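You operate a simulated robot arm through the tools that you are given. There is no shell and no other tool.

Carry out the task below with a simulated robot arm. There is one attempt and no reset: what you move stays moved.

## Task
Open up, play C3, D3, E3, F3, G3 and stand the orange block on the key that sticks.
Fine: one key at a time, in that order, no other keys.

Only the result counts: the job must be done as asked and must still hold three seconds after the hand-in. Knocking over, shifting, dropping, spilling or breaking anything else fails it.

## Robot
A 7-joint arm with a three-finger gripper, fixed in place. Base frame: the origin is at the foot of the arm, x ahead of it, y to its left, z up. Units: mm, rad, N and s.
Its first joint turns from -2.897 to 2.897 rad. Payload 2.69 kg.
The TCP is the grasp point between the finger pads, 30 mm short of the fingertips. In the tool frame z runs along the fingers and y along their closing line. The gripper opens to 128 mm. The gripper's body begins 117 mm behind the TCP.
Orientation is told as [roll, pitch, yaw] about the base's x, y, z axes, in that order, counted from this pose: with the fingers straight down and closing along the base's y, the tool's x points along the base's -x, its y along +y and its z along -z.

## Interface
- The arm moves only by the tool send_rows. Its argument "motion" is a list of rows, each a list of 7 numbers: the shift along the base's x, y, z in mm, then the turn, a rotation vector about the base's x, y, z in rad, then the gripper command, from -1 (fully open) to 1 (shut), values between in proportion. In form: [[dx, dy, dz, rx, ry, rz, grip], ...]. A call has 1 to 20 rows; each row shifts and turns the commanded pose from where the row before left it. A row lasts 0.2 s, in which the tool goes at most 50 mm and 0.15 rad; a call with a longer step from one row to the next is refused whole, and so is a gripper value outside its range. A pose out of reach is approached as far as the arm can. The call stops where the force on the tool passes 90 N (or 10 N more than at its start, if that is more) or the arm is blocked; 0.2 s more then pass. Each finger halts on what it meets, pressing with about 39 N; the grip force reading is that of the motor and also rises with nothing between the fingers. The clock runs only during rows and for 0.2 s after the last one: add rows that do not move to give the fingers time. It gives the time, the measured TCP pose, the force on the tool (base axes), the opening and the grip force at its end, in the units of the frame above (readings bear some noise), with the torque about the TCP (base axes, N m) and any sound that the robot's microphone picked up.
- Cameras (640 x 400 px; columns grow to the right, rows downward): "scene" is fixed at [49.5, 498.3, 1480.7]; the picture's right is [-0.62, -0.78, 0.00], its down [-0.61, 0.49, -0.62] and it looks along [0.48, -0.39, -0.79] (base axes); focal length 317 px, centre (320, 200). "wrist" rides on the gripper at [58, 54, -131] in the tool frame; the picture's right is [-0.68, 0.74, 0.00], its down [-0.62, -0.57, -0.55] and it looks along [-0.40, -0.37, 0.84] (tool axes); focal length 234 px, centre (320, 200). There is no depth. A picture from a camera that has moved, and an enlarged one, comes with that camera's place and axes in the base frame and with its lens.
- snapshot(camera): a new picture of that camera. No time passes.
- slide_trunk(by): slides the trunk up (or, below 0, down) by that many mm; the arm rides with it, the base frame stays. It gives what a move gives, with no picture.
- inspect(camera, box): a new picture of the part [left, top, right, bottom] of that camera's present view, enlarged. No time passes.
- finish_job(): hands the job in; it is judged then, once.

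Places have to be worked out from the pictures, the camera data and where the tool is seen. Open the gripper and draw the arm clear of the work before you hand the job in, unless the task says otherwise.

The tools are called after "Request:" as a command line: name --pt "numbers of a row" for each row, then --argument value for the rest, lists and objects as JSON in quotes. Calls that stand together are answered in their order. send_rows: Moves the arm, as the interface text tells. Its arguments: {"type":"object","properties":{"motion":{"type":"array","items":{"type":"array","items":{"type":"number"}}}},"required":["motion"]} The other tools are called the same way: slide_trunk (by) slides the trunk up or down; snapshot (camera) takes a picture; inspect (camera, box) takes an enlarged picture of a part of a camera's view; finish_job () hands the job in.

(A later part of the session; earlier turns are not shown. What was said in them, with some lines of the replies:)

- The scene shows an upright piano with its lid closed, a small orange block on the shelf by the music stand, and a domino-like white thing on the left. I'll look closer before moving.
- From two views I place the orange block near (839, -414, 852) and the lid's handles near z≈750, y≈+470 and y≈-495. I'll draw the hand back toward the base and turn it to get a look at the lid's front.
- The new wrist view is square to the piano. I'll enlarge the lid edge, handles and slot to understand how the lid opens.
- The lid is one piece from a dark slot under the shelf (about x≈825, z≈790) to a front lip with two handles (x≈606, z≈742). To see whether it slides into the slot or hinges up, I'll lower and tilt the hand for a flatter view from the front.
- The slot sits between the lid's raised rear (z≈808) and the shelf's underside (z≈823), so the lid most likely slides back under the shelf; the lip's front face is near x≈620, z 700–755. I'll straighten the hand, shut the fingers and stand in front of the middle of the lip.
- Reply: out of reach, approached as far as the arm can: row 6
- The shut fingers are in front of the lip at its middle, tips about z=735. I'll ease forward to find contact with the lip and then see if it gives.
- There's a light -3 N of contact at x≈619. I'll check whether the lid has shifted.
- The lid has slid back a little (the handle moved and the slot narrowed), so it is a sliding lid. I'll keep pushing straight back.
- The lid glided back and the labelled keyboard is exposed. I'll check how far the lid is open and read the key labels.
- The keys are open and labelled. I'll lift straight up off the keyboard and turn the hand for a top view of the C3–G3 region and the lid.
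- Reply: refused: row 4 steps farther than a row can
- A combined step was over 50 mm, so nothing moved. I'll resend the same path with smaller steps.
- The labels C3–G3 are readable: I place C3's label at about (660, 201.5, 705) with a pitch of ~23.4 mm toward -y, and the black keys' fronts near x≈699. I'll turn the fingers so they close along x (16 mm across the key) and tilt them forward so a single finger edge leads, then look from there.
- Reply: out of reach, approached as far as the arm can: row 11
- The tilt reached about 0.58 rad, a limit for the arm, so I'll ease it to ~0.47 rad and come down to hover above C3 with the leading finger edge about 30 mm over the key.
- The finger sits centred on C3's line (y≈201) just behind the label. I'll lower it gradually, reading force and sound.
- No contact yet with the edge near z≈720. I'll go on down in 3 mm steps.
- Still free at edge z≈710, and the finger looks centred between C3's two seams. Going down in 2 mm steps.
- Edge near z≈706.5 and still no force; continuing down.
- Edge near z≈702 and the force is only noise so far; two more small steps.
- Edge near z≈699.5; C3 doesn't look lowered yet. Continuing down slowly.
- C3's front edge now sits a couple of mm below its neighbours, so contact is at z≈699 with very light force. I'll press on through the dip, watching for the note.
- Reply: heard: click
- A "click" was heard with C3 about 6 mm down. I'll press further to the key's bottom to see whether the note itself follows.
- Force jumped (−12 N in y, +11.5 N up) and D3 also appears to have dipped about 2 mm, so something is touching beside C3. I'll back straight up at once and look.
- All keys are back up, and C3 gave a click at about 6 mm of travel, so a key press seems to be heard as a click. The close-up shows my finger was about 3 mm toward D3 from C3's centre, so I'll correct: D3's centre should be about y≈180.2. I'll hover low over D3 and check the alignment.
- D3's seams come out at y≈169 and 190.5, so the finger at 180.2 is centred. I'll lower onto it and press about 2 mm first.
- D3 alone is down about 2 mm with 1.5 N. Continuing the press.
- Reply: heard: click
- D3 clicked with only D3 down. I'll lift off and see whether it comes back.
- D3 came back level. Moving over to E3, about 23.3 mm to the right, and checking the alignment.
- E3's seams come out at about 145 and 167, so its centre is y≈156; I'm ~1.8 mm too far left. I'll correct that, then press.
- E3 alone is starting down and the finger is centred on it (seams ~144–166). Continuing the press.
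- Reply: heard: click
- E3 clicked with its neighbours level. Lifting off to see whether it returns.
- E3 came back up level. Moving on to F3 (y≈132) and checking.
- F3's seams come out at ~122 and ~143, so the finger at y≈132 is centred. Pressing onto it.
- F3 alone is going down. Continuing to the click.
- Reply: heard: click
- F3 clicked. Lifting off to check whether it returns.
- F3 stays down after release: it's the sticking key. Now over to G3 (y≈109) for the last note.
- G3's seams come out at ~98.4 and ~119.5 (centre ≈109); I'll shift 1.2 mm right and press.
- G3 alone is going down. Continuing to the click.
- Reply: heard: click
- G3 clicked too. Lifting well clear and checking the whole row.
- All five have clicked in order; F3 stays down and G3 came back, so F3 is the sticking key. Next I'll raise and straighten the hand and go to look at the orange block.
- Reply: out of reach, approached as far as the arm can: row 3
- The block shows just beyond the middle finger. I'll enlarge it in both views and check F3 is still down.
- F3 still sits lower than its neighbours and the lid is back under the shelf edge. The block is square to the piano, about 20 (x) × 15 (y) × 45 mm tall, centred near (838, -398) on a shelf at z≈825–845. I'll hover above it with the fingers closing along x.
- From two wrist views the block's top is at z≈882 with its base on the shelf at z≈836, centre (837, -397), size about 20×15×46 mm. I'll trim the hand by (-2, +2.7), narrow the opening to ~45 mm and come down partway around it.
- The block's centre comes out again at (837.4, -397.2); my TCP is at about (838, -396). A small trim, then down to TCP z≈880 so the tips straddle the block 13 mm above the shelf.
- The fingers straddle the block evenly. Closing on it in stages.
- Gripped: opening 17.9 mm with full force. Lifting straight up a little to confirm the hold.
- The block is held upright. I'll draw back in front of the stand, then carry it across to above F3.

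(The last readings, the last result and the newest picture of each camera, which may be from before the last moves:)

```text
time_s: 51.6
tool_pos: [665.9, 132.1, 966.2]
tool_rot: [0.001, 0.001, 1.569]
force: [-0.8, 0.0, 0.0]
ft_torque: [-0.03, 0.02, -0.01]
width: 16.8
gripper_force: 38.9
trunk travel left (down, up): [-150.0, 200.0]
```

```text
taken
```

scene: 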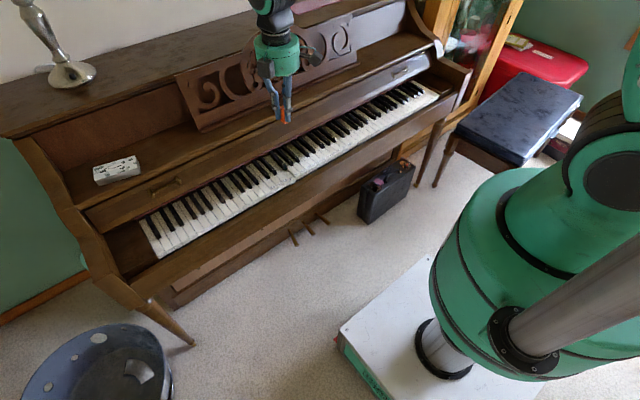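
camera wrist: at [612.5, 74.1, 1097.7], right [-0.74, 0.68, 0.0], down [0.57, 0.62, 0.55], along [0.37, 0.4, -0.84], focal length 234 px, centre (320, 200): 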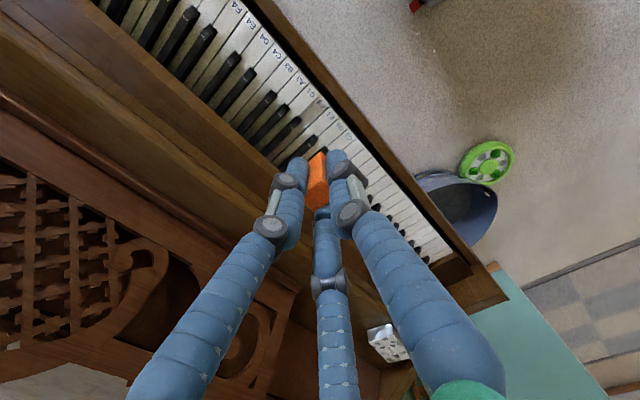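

Above F3 with the block. I'll come down to about 60 mm over the keys and then judge alignment closely.

Request:
send_rows --pt "0.5 0 -20 0 0 0 1" --pt "0.5 0 -40 0 0 0 1" --pt "0.5 0 -40 0 0 0 1" --pt "0 0 -40 0 0 0 1" --pt "0 0 -20 0 0 0 1" --pt "0 0 0 0 0 0 1" --pt "0 0 0 0 0 0 1"

Request:
inspect --camera "wrist" --box '[230, 60, 430, 220]'

Request:
inspect --camera "scene" --box '[230, 110, 340, 190]'

```text
time_s: 53.2
tool_pos: [667.1, 132.6, 805.1]
tool_rot: [0.0, -0.001, 1.57]
force: [-0.6, -0.8, -0.4]
ft_torque: [-0.01, 0.01, -0.01]
width: 16.3
gripper_force: 38.9
trunk travel left (down, up): [-150.0, 200.0]
```

```text
2.50 times, centred on (330, 140) of wrist
camera zoom: at [613.5, 74.3, 936.4], right [-0.74, 0.68, 0.0], down [0.57, 0.62, 0.55], along [0.37, 0.4, -0.84], focal length 585 px, centre (295, 350)
```

zoom: 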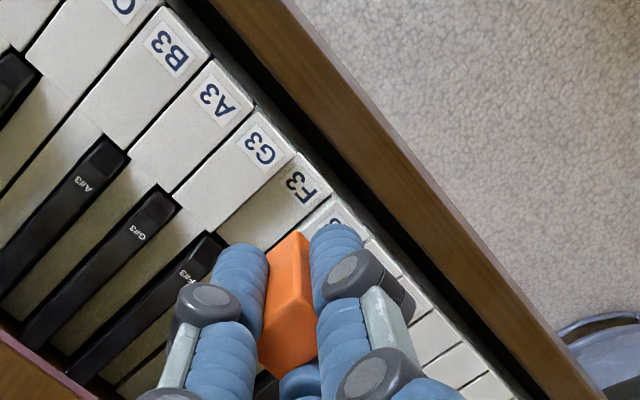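

```text
5.00 times, centred on (285, 150) of scene
camera zoom: at [49.5, 498.3, 1480.7], right [-0.62, -0.78, 0.0], down [-0.61, 0.49, -0.62], along [0.48, -0.39, -0.79], focal length 1585 px, centre (495, 450)
```

zoom: 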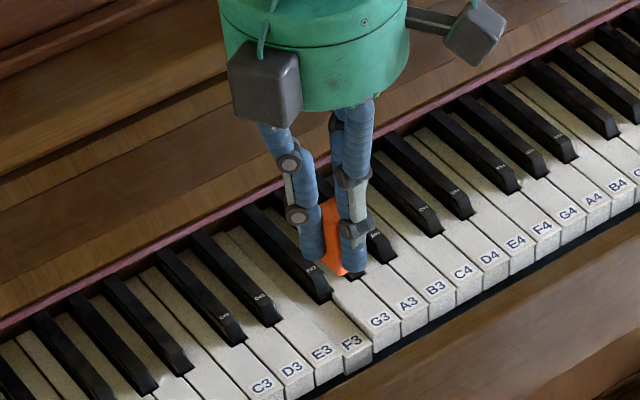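

The opening reading is creeping down (17.9 → 16.3 mm), so I'll look closely at how the block sits in the fingers before going lower.

Request:
inspect --camera "wrist" --box '[290, 130, 370, 190]'

Request:
inspect --camera "scene" --box '[265, 120, 325, 175]'

```text
6.67 times, centred on (330, 160) of wrist
camera zoom: at [613.5, 74.3, 936.4], right [-0.74, 0.68, 0.0], down [0.57, 0.62, 0.55], along [0.37, 0.4, -0.84], focal length 1561 px, centre (253, 467)
```

zoom: 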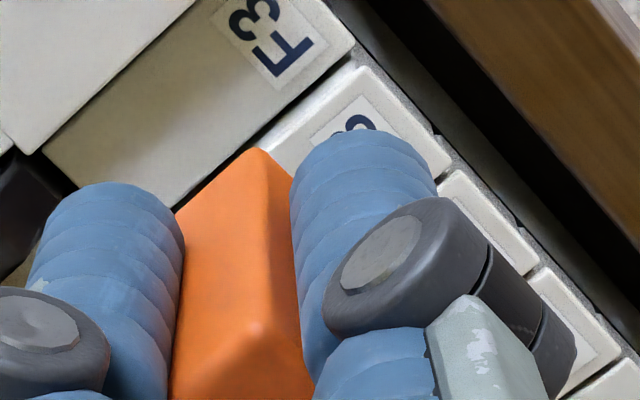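

```text
7.27 times, centred on (295, 148) of scene
camera zoom: at [49.5, 498.3, 1480.7], right [-0.62, -0.78, 0.0], down [-0.61, 0.49, -0.62], along [0.48, -0.39, -0.79], focal length 2305 px, centre (502, 582)
```

zoom: 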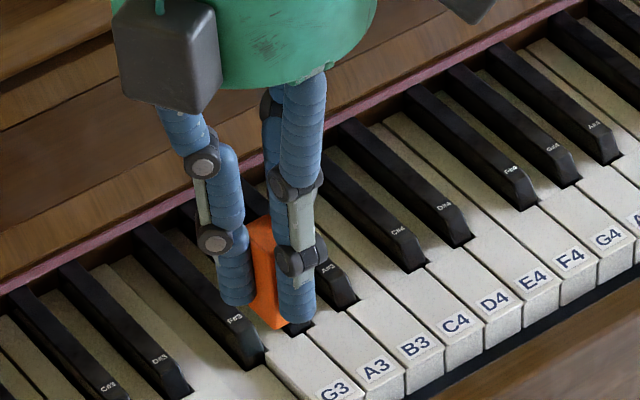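

The block has simply turned flat against the fingers (it was a few degrees askew), so the grip is fine. In this view F3 runs y≈121.5–143, and both TCP and block are centred at y≈132.3, x≈667.5. Lowering to just above the key.

Request:
send_rows --pt "0 0 -20 0 0 0 1" --pt "0 0 -20 0 0 0 1" --pt "0 0 -12 0 0 0 1" --pt "0 0 -6 0 0 0 1" --pt "0 0 0 0 0 0 1"

Request:
inspect --camera "wrist" --box '[260, 100, 380, 190]'

Request:
inspect --camera "scene" --box '[255, 130, 325, 190]'

```text
time_s: 54.4
tool_pos: [666.6, 131.7, 748.1]
tool_rot: [0.0, 0.001, 1.572]
force: [0.3, 1.0, -0.1]
ft_torque: [0.01, 0.02, 0.0]
width: 16.3
gripper_force: 38.9
trunk travel left (down, up): [-150.0, 200.0]
```

```text
4.44 times, centred on (320, 145) of wrist
camera zoom: at [613.4, 73.7, 879.2], right [-0.74, 0.68, 0.0], down [0.57, 0.62, 0.55], along [0.37, 0.4, -0.84], focal length 1041 px, centre (320, 444)
```

zoom: 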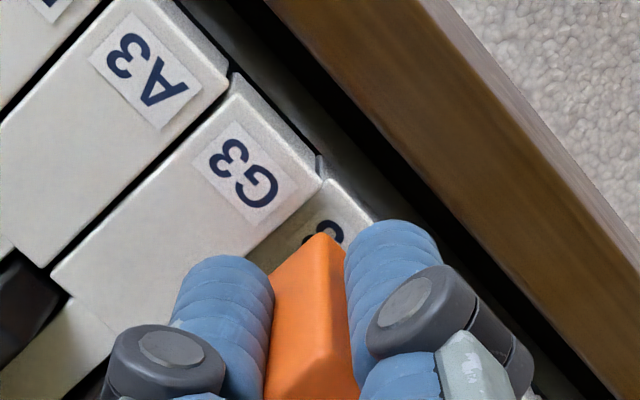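

```text
6.67 times, centred on (290, 160) of scene
camera zoom: at [49.5, 498.3, 1480.7], right [-0.62, -0.78, 0.0], down [-0.61, 0.49, -0.62], along [0.48, -0.39, -0.79], focal length 2113 px, centre (520, 467)
```

zoom: 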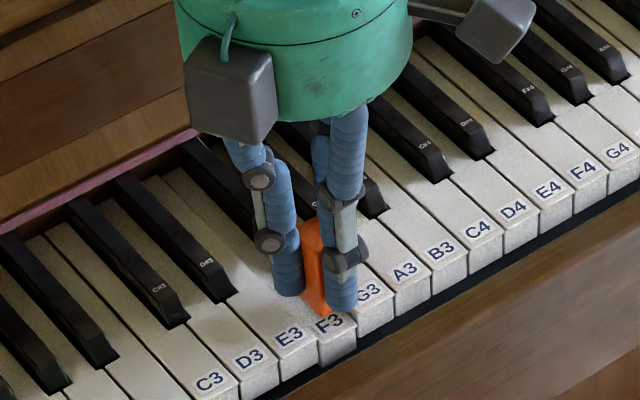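

The block hangs centred over F3 about 10 mm up. I'll go down 6 mm and then creep in 1 mm steps to feel the key.

Request:
send_rows --pt "0 0.3 -3 0 0 0 1" --pt "0 0 -3 0 0 0 1" --pt "0 0 -1.5 0 0 0 1"

Request:
inspect --camera "wrist" --box '[280, 100, 380, 170]'

Request:
inspect --camera "scene" --box '[265, 150, 315, 190]'

```text
time_s: 55.2
tool_pos: [668.1, 131.4, 738.7]
tool_rot: [-0.001, -0.001, 1.569]
force: [-0.2, -0.2, 0.0]
ft_torque: [-0.02, -0.01, 0.01]
width: 16.3
gripper_force: 38.6
trunk travel left (down, up): [-150.0, 200.0]
```

```text
5.71 times, centred on (330, 135) of wrist
camera zoom: at [613.9, 73.5, 871.1], right [-0.74, 0.68, 0.0], down [0.57, 0.62, 0.55], along [0.37, 0.4, -0.84], focal length 1338 px, centre (263, 571)
```

zoom: 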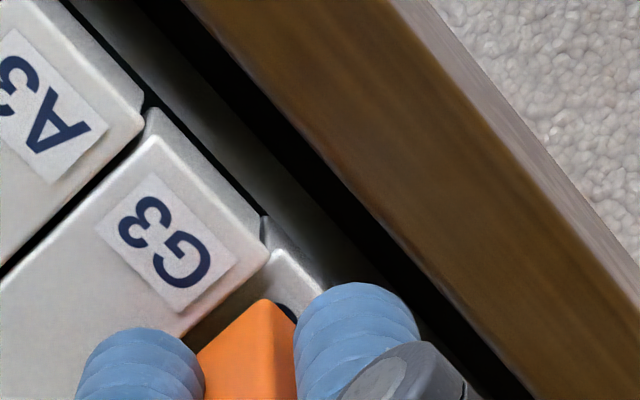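

```text
10.00 times, centred on (290, 170) of scene
camera zoom: at [49.5, 498.3, 1480.7], right [-0.62, -0.78, 0.0], down [-0.61, 0.49, -0.62], along [0.48, -0.39, -0.79], focal length 3170 px, centre (620, 500)
```

zoom: 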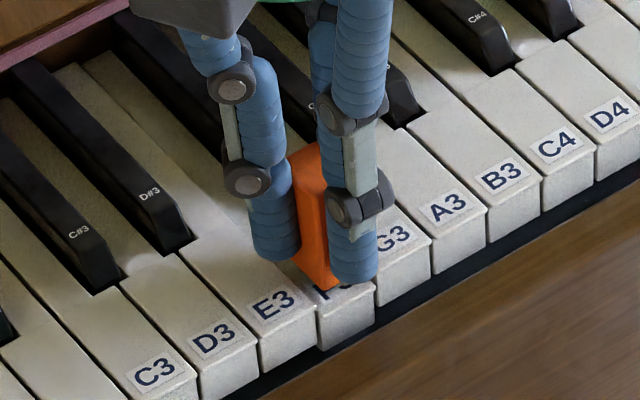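

Block base is around z≈696–697, with even gaps to G3 and E3. Creeping down 1 mm at a time.

Request:
send_rows --pt "0 0 -1 0 0 0 1" --pt "0 0 -1 0 0 0 1"

```text
time_s: 55.8
tool_pos: [666.6, 131.1, 738.2]
tool_rot: [0.001, 0.002, 1.572]
force: [-0.4, 0.0, -1.0]
ft_torque: [-0.01, -0.04, 0.01]
width: 16.0
gripper_force: 39.0
trunk travel left (down, up): [-150.0, 200.0]
```

No contact force yet; continuing in 1 mm steps.

Request:
send_rows --pt "0 0 -1 0 0 0 1" --pt "0 0 -1 0 0 0 1"

Request:
inspect --camera "scene" --box '[265, 150, 315, 190]'

Request:
inspect --camera "wrist" --box '[280, 100, 380, 170]'

```text
time_s: 56.4
tool_pos: [667.0, 131.4, 735.0]
tool_rot: [-0.001, 0.0, 1.571]
force: [0.1, 0.4, -0.1]
ft_torque: [-0.02, -0.01, -0.03]
width: 16.1
gripper_force: 38.7
trunk travel left (down, up): [-150.0, 200.0]
```

```text
10.00 times, centred on (290, 170) of scene
camera zoom: at [49.5, 498.3, 1480.7], right [-0.62, -0.78, 0.0], down [-0.61, 0.49, -0.62], along [0.48, -0.39, -0.79], focal length 3170 px, centre (620, 500)
```

zoom: 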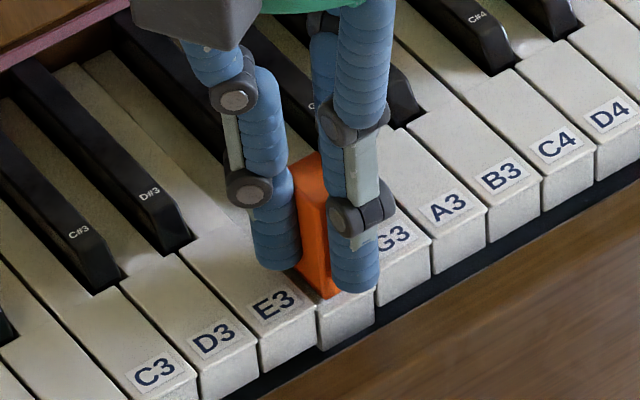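

```text
5.71 times, centred on (330, 135) of wrist
camera zoom: at [613.3, 73.7, 867.2], right [-0.74, 0.68, 0.0], down [0.57, 0.62, 0.55], along [0.37, 0.4, -0.84], focal length 1338 px, centre (263, 571)
```

zoom: 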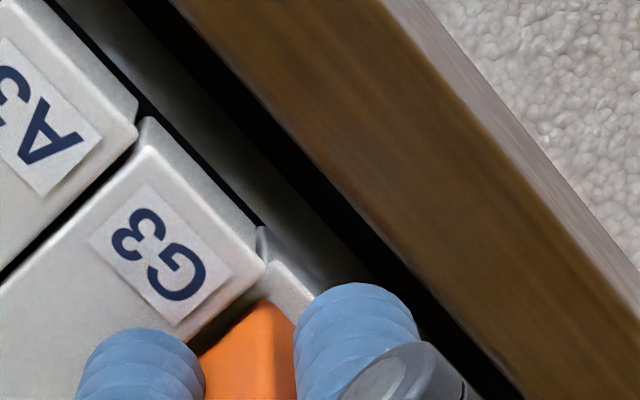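

Still no force (base ≈ z 692.7). A few more 1 mm steps.

Request:
send_rows --pt "0 0 -1 0 0 0 1" --pt "0 0 -1 0 0 0 1"

```text
time_s: 57.0
tool_pos: [667.9, 131.7, 733.8]
tool_rot: [0.001, 0.0, 1.571]
force: [0.1, -0.2, 0.8]
ft_torque: [0.01, 0.01, 0.0]
width: 16.0
gripper_force: 39.0
trunk travel left (down, up): [-150.0, 200.0]
```

Request:
send_rows --pt "0 0 -1 0 0 0 1" --pt "0 0 0 0 0 0 1"

Request:
inspect --camera "wrist" --box '[280, 100, 380, 170]'

Request:
inspect --camera "scene" --box '[265, 150, 315, 190]'

```text
time_s: 57.6
tool_pos: [667.2, 132.3, 732.5]
tool_rot: [0.002, -0.001, 1.569]
force: [0.5, 0.5, -0.4]
ft_torque: [-0.01, 0.0, 0.02]
width: 16.0
gripper_force: 39.2
trunk travel left (down, up): [-150.0, 200.0]
```

```text
5.71 times, centred on (330, 135) of wrist
camera zoom: at [613.4, 74.0, 863.7], right [-0.74, 0.68, 0.0], down [0.57, 0.62, 0.55], along [0.37, 0.4, -0.84], focal length 1338 px, centre (263, 571)
```

zoom: 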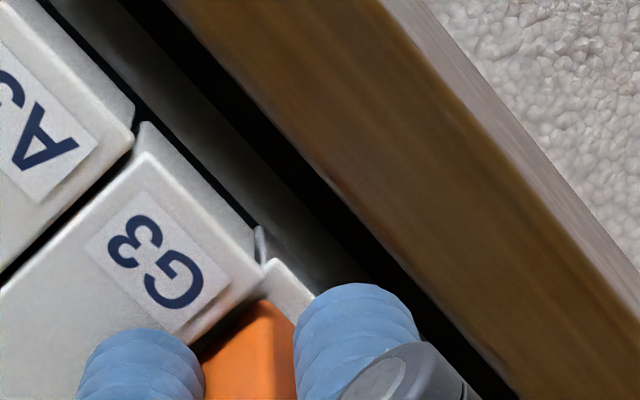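

```text
10.00 times, centred on (290, 170) of scene
camera zoom: at [49.5, 498.3, 1480.7], right [-0.62, -0.78, 0.0], down [-0.61, 0.49, -0.62], along [0.48, -0.39, -0.79], focal length 3170 px, centre (620, 500)
```

zoom: 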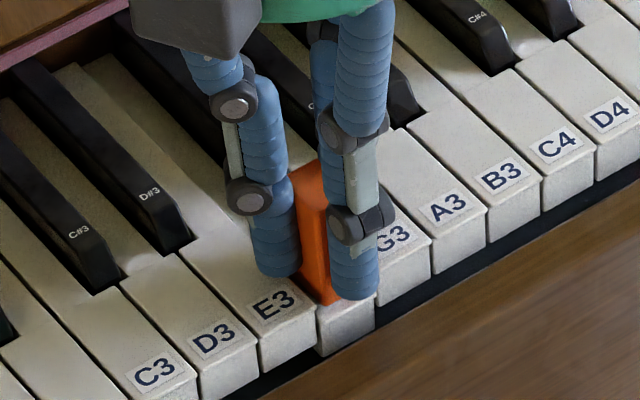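

No clear force yet, but F3's front edge may be moving down with the block. I'll zoom in on the contact to tell.

Request:
inspect --camera "wrist" --box '[300, 130, 350, 165]'

Request:
inspect --camera "scene" --box '[280, 160, 310, 185]'

```text
11.43 times, centred on (325, 148) of wrist
camera zoom: at [613.4, 74.0, 863.7], right [-0.74, 0.68, 0.0], down [0.57, 0.62, 0.55], along [0.37, 0.4, -0.84], focal length 2676 px, centre (263, 800)
```

zoom: 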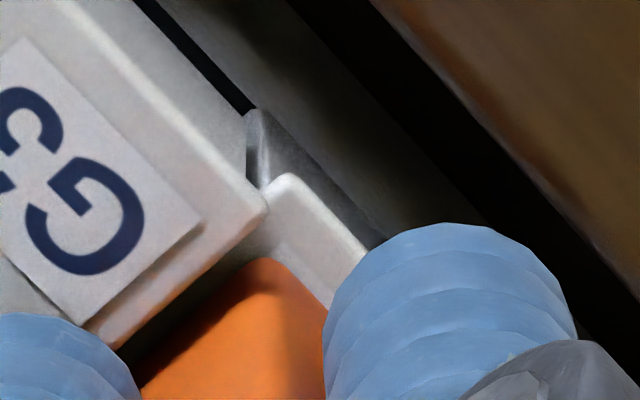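

```text
16.00 times, centred on (295, 172) of scene
camera zoom: at [49.5, 498.3, 1480.7], right [-0.62, -0.78, 0.0], down [-0.61, 0.49, -0.62], along [0.48, -0.39, -0.79], focal length 5072 px, centre (720, 640)
```

zoom: 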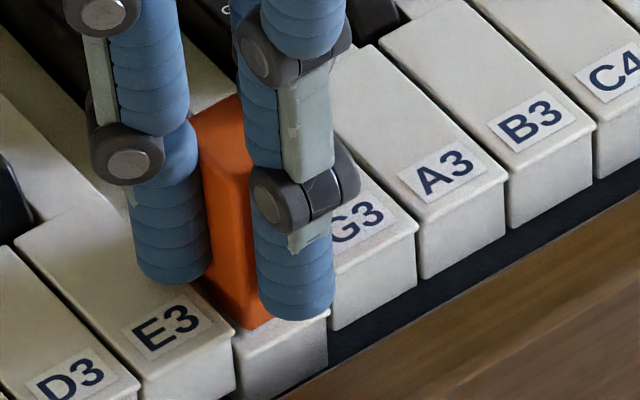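

The block's base (≈691.5) and F3's top (≈690) look nearly together. One more mm, then compare F3's edge.

Request:
send_rows --pt "0 0 -1 0 0 0 1" --pt "0 0 0 0 0 0 1"

Request:
inspect --camera "wrist" --box '[300, 130, 350, 165]'

Request:
inspect --camera "scene" --box '[280, 160, 310, 185]'

```text
time_s: 58.2
tool_pos: [667.1, 132.6, 732.2]
tool_rot: [0.0, -0.001, 1.571]
force: [0.3, -1.3, 4.4]
ft_torque: [0.0, -0.01, 0.0]
width: 15.9
gripper_force: 39.2
trunk travel left (down, up): [-150.0, 200.0]
```

```text
11.43 times, centred on (325, 148) of wrist
camera zoom: at [613.5, 74.3, 863.1], right [-0.74, 0.68, 0.0], down [0.57, 0.62, 0.55], along [0.37, 0.4, -0.84], focal length 2676 px, centre (263, 800)
```

zoom: 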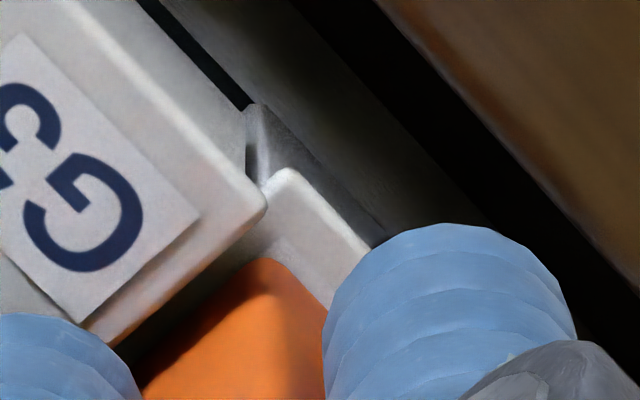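

```text
16.00 times, centred on (295, 172) of scene
camera zoom: at [49.5, 498.3, 1480.7], right [-0.62, -0.78, 0.0], down [-0.61, 0.49, -0.62], along [0.48, -0.39, -0.79], focal length 5072 px, centre (720, 640)
```

zoom: 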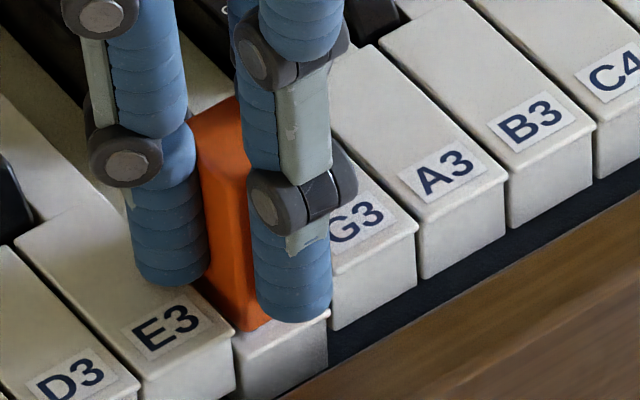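

Firm contact now (+4.4 N): the block stands on F3 at the bottom of its dip. I'll ease half a millimetre and open the fingers slowly to about 27 mm, staying short of the black key.

Request:
send_rows --pt "0 0 0.5 0 0 0 1" --pt "0 0 0 0 0 0 0.74" --pt "0 0 0 0 0 0 0.7" --pt "0 0 0 0 0 0 0.65" --pt "0 0 0 0 0 0 0.6" --pt "0 0 0 0 0 0 0.58" --pt "0 0 0 0 0 0 0.58"

Request:
inspect --camera "wrist" --box '[280, 120, 380, 190]'

Request:
inspect --camera "scene" --box '[270, 150, 315, 187]'

```text
time_s: 59.8
tool_pos: [666.7, 132.1, 731.3]
tool_rot: [0.001, 0.0, 1.571]
force: [-1.3, -0.4, 0.8]
ft_torque: [-0.03, 0.01, 0.01]
width: 26.9
gripper_force: 0.0
trunk travel left (down, up): [-150.0, 200.0]
```

```text
5.71 times, centred on (330, 155) of wrist
camera zoom: at [613.1, 74.2, 863.3], right [-0.74, 0.68, 0.0], down [0.57, 0.62, 0.55], along [0.37, 0.4, -0.84], focal length 1338 px, centre (263, 457)
```

zoom: 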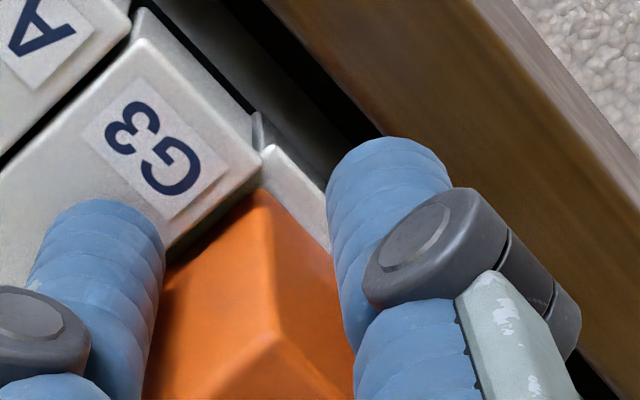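

```text
10.81 times, centred on (292, 168) of scene
camera zoom: at [49.5, 498.3, 1480.7], right [-0.62, -0.78, 0.0], down [-0.61, 0.49, -0.62], along [0.48, -0.39, -0.79], focal length 3427 px, centre (617, 540)
```

zoom: 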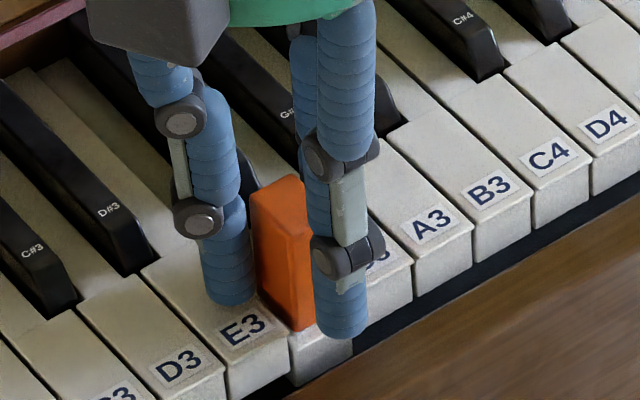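

Released and the block stands by itself. Raising straight up, slowly at first.

Request:
send_rows --pt "0 0 4 0 0 0 0.58" --pt "0 0 8 0 0 0 0.58" --pt "0 0 12 0 0 0 0.58" --pt "0 0 20 0 0 0 0.58" --pt "0 0 30 0 0 0 0.58" --pt "0 0 40 0 0 0 0.58" --pt "0 0 40 0 0 0 0.58" --pt "0 0 40 0 0 0 0.3"

Request:
inspect --camera "scene" --box '[250, 130, 330, 190]'

Request:
snapshot --camera "wrist"

```text
time_s: 61.6
tool_pos: [664.6, 132.5, 926.8]
tool_rot: [0.001, 0.0, 1.573]
force: [-0.4, -0.7, 0.3]
ft_torque: [0.0, 0.0, -0.01]
width: 45.1
gripper_force: 0.1
trunk travel left (down, up): [-150.0, 200.0]
```

```text
6.67 times, centred on (290, 160) of scene
camera zoom: at [49.5, 498.3, 1480.7], right [-0.62, -0.78, 0.0], down [-0.61, 0.49, -0.62], along [0.48, -0.39, -0.79], focal length 2113 px, centre (520, 467)
```

zoom: 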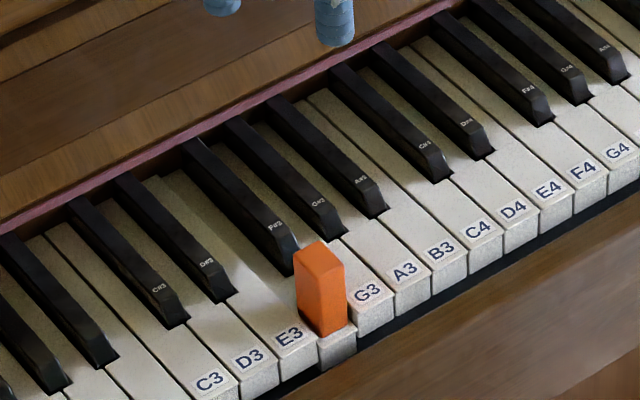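

```text
taken
camera wrist: at [612.3, 74.0, 1057.8], right [-0.74, 0.68, 0.0], down [0.57, 0.62, 0.55], along [0.37, 0.4, -0.84], focal length 234 px, centre (320, 200)
```

wrist: 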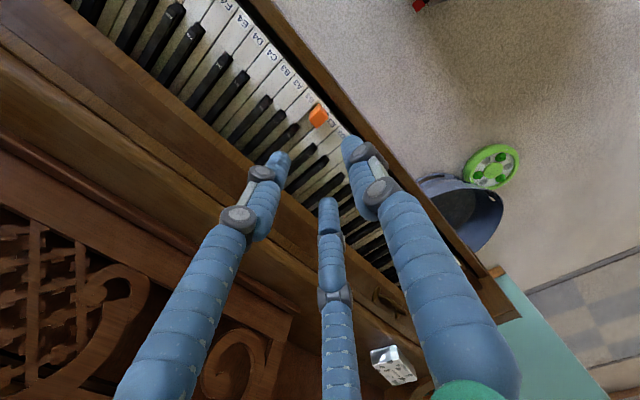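

The block stands on F3 with its neighbours level. I'll pull the hand back clear, open it, and check the lid and everything else.

Request:
send_rows --pt "-20 0 20 0 0 0 0" --pt "-40 0 20 0 0 0 -0.5" --pt "-40 0 10 0 0 0 -1" --pt "-40 0 0 0 0 0 -1" --pt "-40 0 0 0 0 0 -1" --pt "-30 0 0 0 0 0 -1" --pt "0 0 0 0 0 0 -1"

Request:
snapshot --camera "scene"

Request:
snapshot --camera "wrist"

Request:
inspect --camera "scene" --box '[80, 140, 240, 270]'

```text
time_s: 63.2
tool_pos: [457.1, 132.3, 975.5]
tool_rot: [0.001, -0.001, 1.57]
force: [-0.5, 0.5, 0.2]
ft_torque: [-0.01, -0.08, 0.02]
width: 128.0
gripper_force: 0.1
trunk travel left (down, up): [-150.0, 200.0]
```

```text
taken
```

scene: 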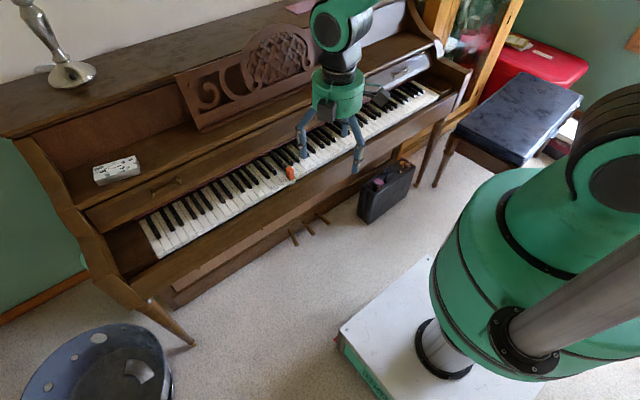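

```text
taken
camera wrist: at [402.8, 74.4, 1106.6], right [-0.74, 0.68, 0.0], down [0.56, 0.62, 0.55], along [0.37, 0.4, -0.84], focal length 234 px, centre (320, 200)
```

wrist: 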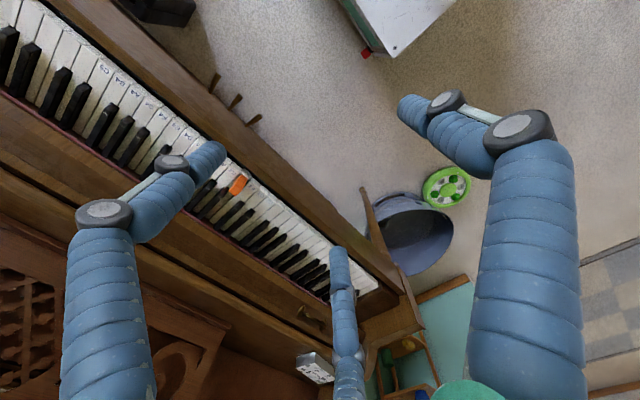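

```text
3.08 times, centred on (160, 205) of scene
camera zoom: at [49.5, 498.3, 1480.7], right [-0.62, -0.78, 0.0], down [-0.61, 0.49, -0.62], along [0.48, -0.39, -0.79], focal length 975 px, centre (812, 185)
```

zoom: 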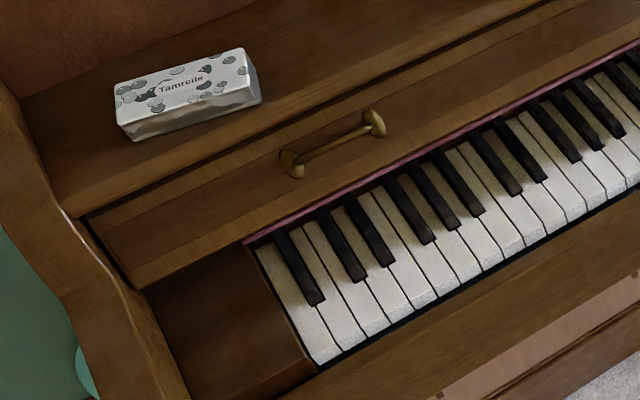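

The lid is fully back against the shelf edge, the white packet hasn't moved, and the hand is open and clear. I'll wait a moment and take a last close look at the block and keys.

Request:
send_rows --pt "-20 0 0 0 0 0 -1" --pt "0 0 0 0 0 0 -1" --pt "0 0 0 0 0 0 -1" --pt "0 0 0 0 0 0 -1" --pt "0 0 0 0 0 0 -1" --pt "0 0 0 0 0 0 -1" --pt "0 0 0 0 0 0 -1" --pt "0 0 0 0 0 0 -1"

Request:
inspect --camera "scene" --box '[250, 140, 320, 195]'

Request:
inspect --camera "wrist" --box '[190, 140, 290, 230]'

```text
time_s: 65.0
tool_pos: [437.5, 131.3, 975.7]
tool_rot: [-0.001, 0.0, 1.57]
force: [-0.3, -0.4, -0.6]
ft_torque: [0.01, 0.01, -0.04]
width: 127.8
gripper_force: 0.1
trunk travel left (down, up): [-150.0, 200.0]
```

```text
7.27 times, centred on (285, 168) of scene
camera zoom: at [49.5, 498.3, 1480.7], right [-0.62, -0.78, 0.0], down [-0.61, 0.49, -0.62], along [0.48, -0.39, -0.79], focal length 2305 px, centre (574, 436)
```

zoom: 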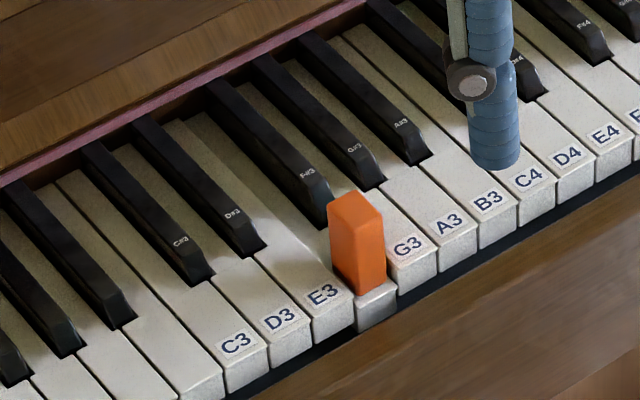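

```text
4.44 times, centred on (240, 185) of wrist
camera zoom: at [384.1, 74.1, 1107.0], right [-0.74, 0.68, 0.0], down [0.57, 0.62, 0.55], along [0.37, 0.4, -0.84], focal length 1041 px, centre (676, 267)
```

zoom: 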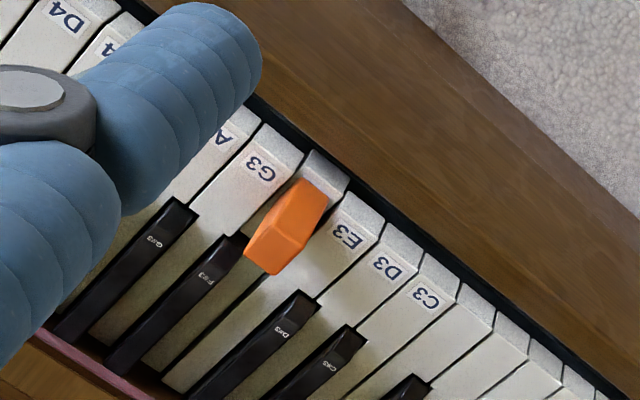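

The block stands upright on F3, which is down. All the other keys are level, the lid is open, and the arm is clear with the gripper open. Handing in.

Request:
finish_job

```text
The job is handed in.
```

I slid the piano lid back, played C3, D3, E3, F3 and G3 in that order, and stood the orange block upright on F3, the key that sticks. I then handed the job in; no verdict came back.

- **Lid:** it slid back under the shelf as far as it goes, and the white packet on the shelf did not move.
- **Keys:** each of the five clicked once when pressed. F3 stayed down after I let go; the other four came back up.
- **Possible fault:** while pressing C3 I went about 3 mm too deep and off centre, and D3 dipped roughly 2–3 mm with it. D3 made no click then. If any movement of another key counts against "no other keys", that is the moment it happened.
- **Block:** it stood on F3 with a gap on both sides and the neighbouring keys level. It still stood in my last look before hand-in, about five seconds after I let go. The arm was clear with the gripper open.
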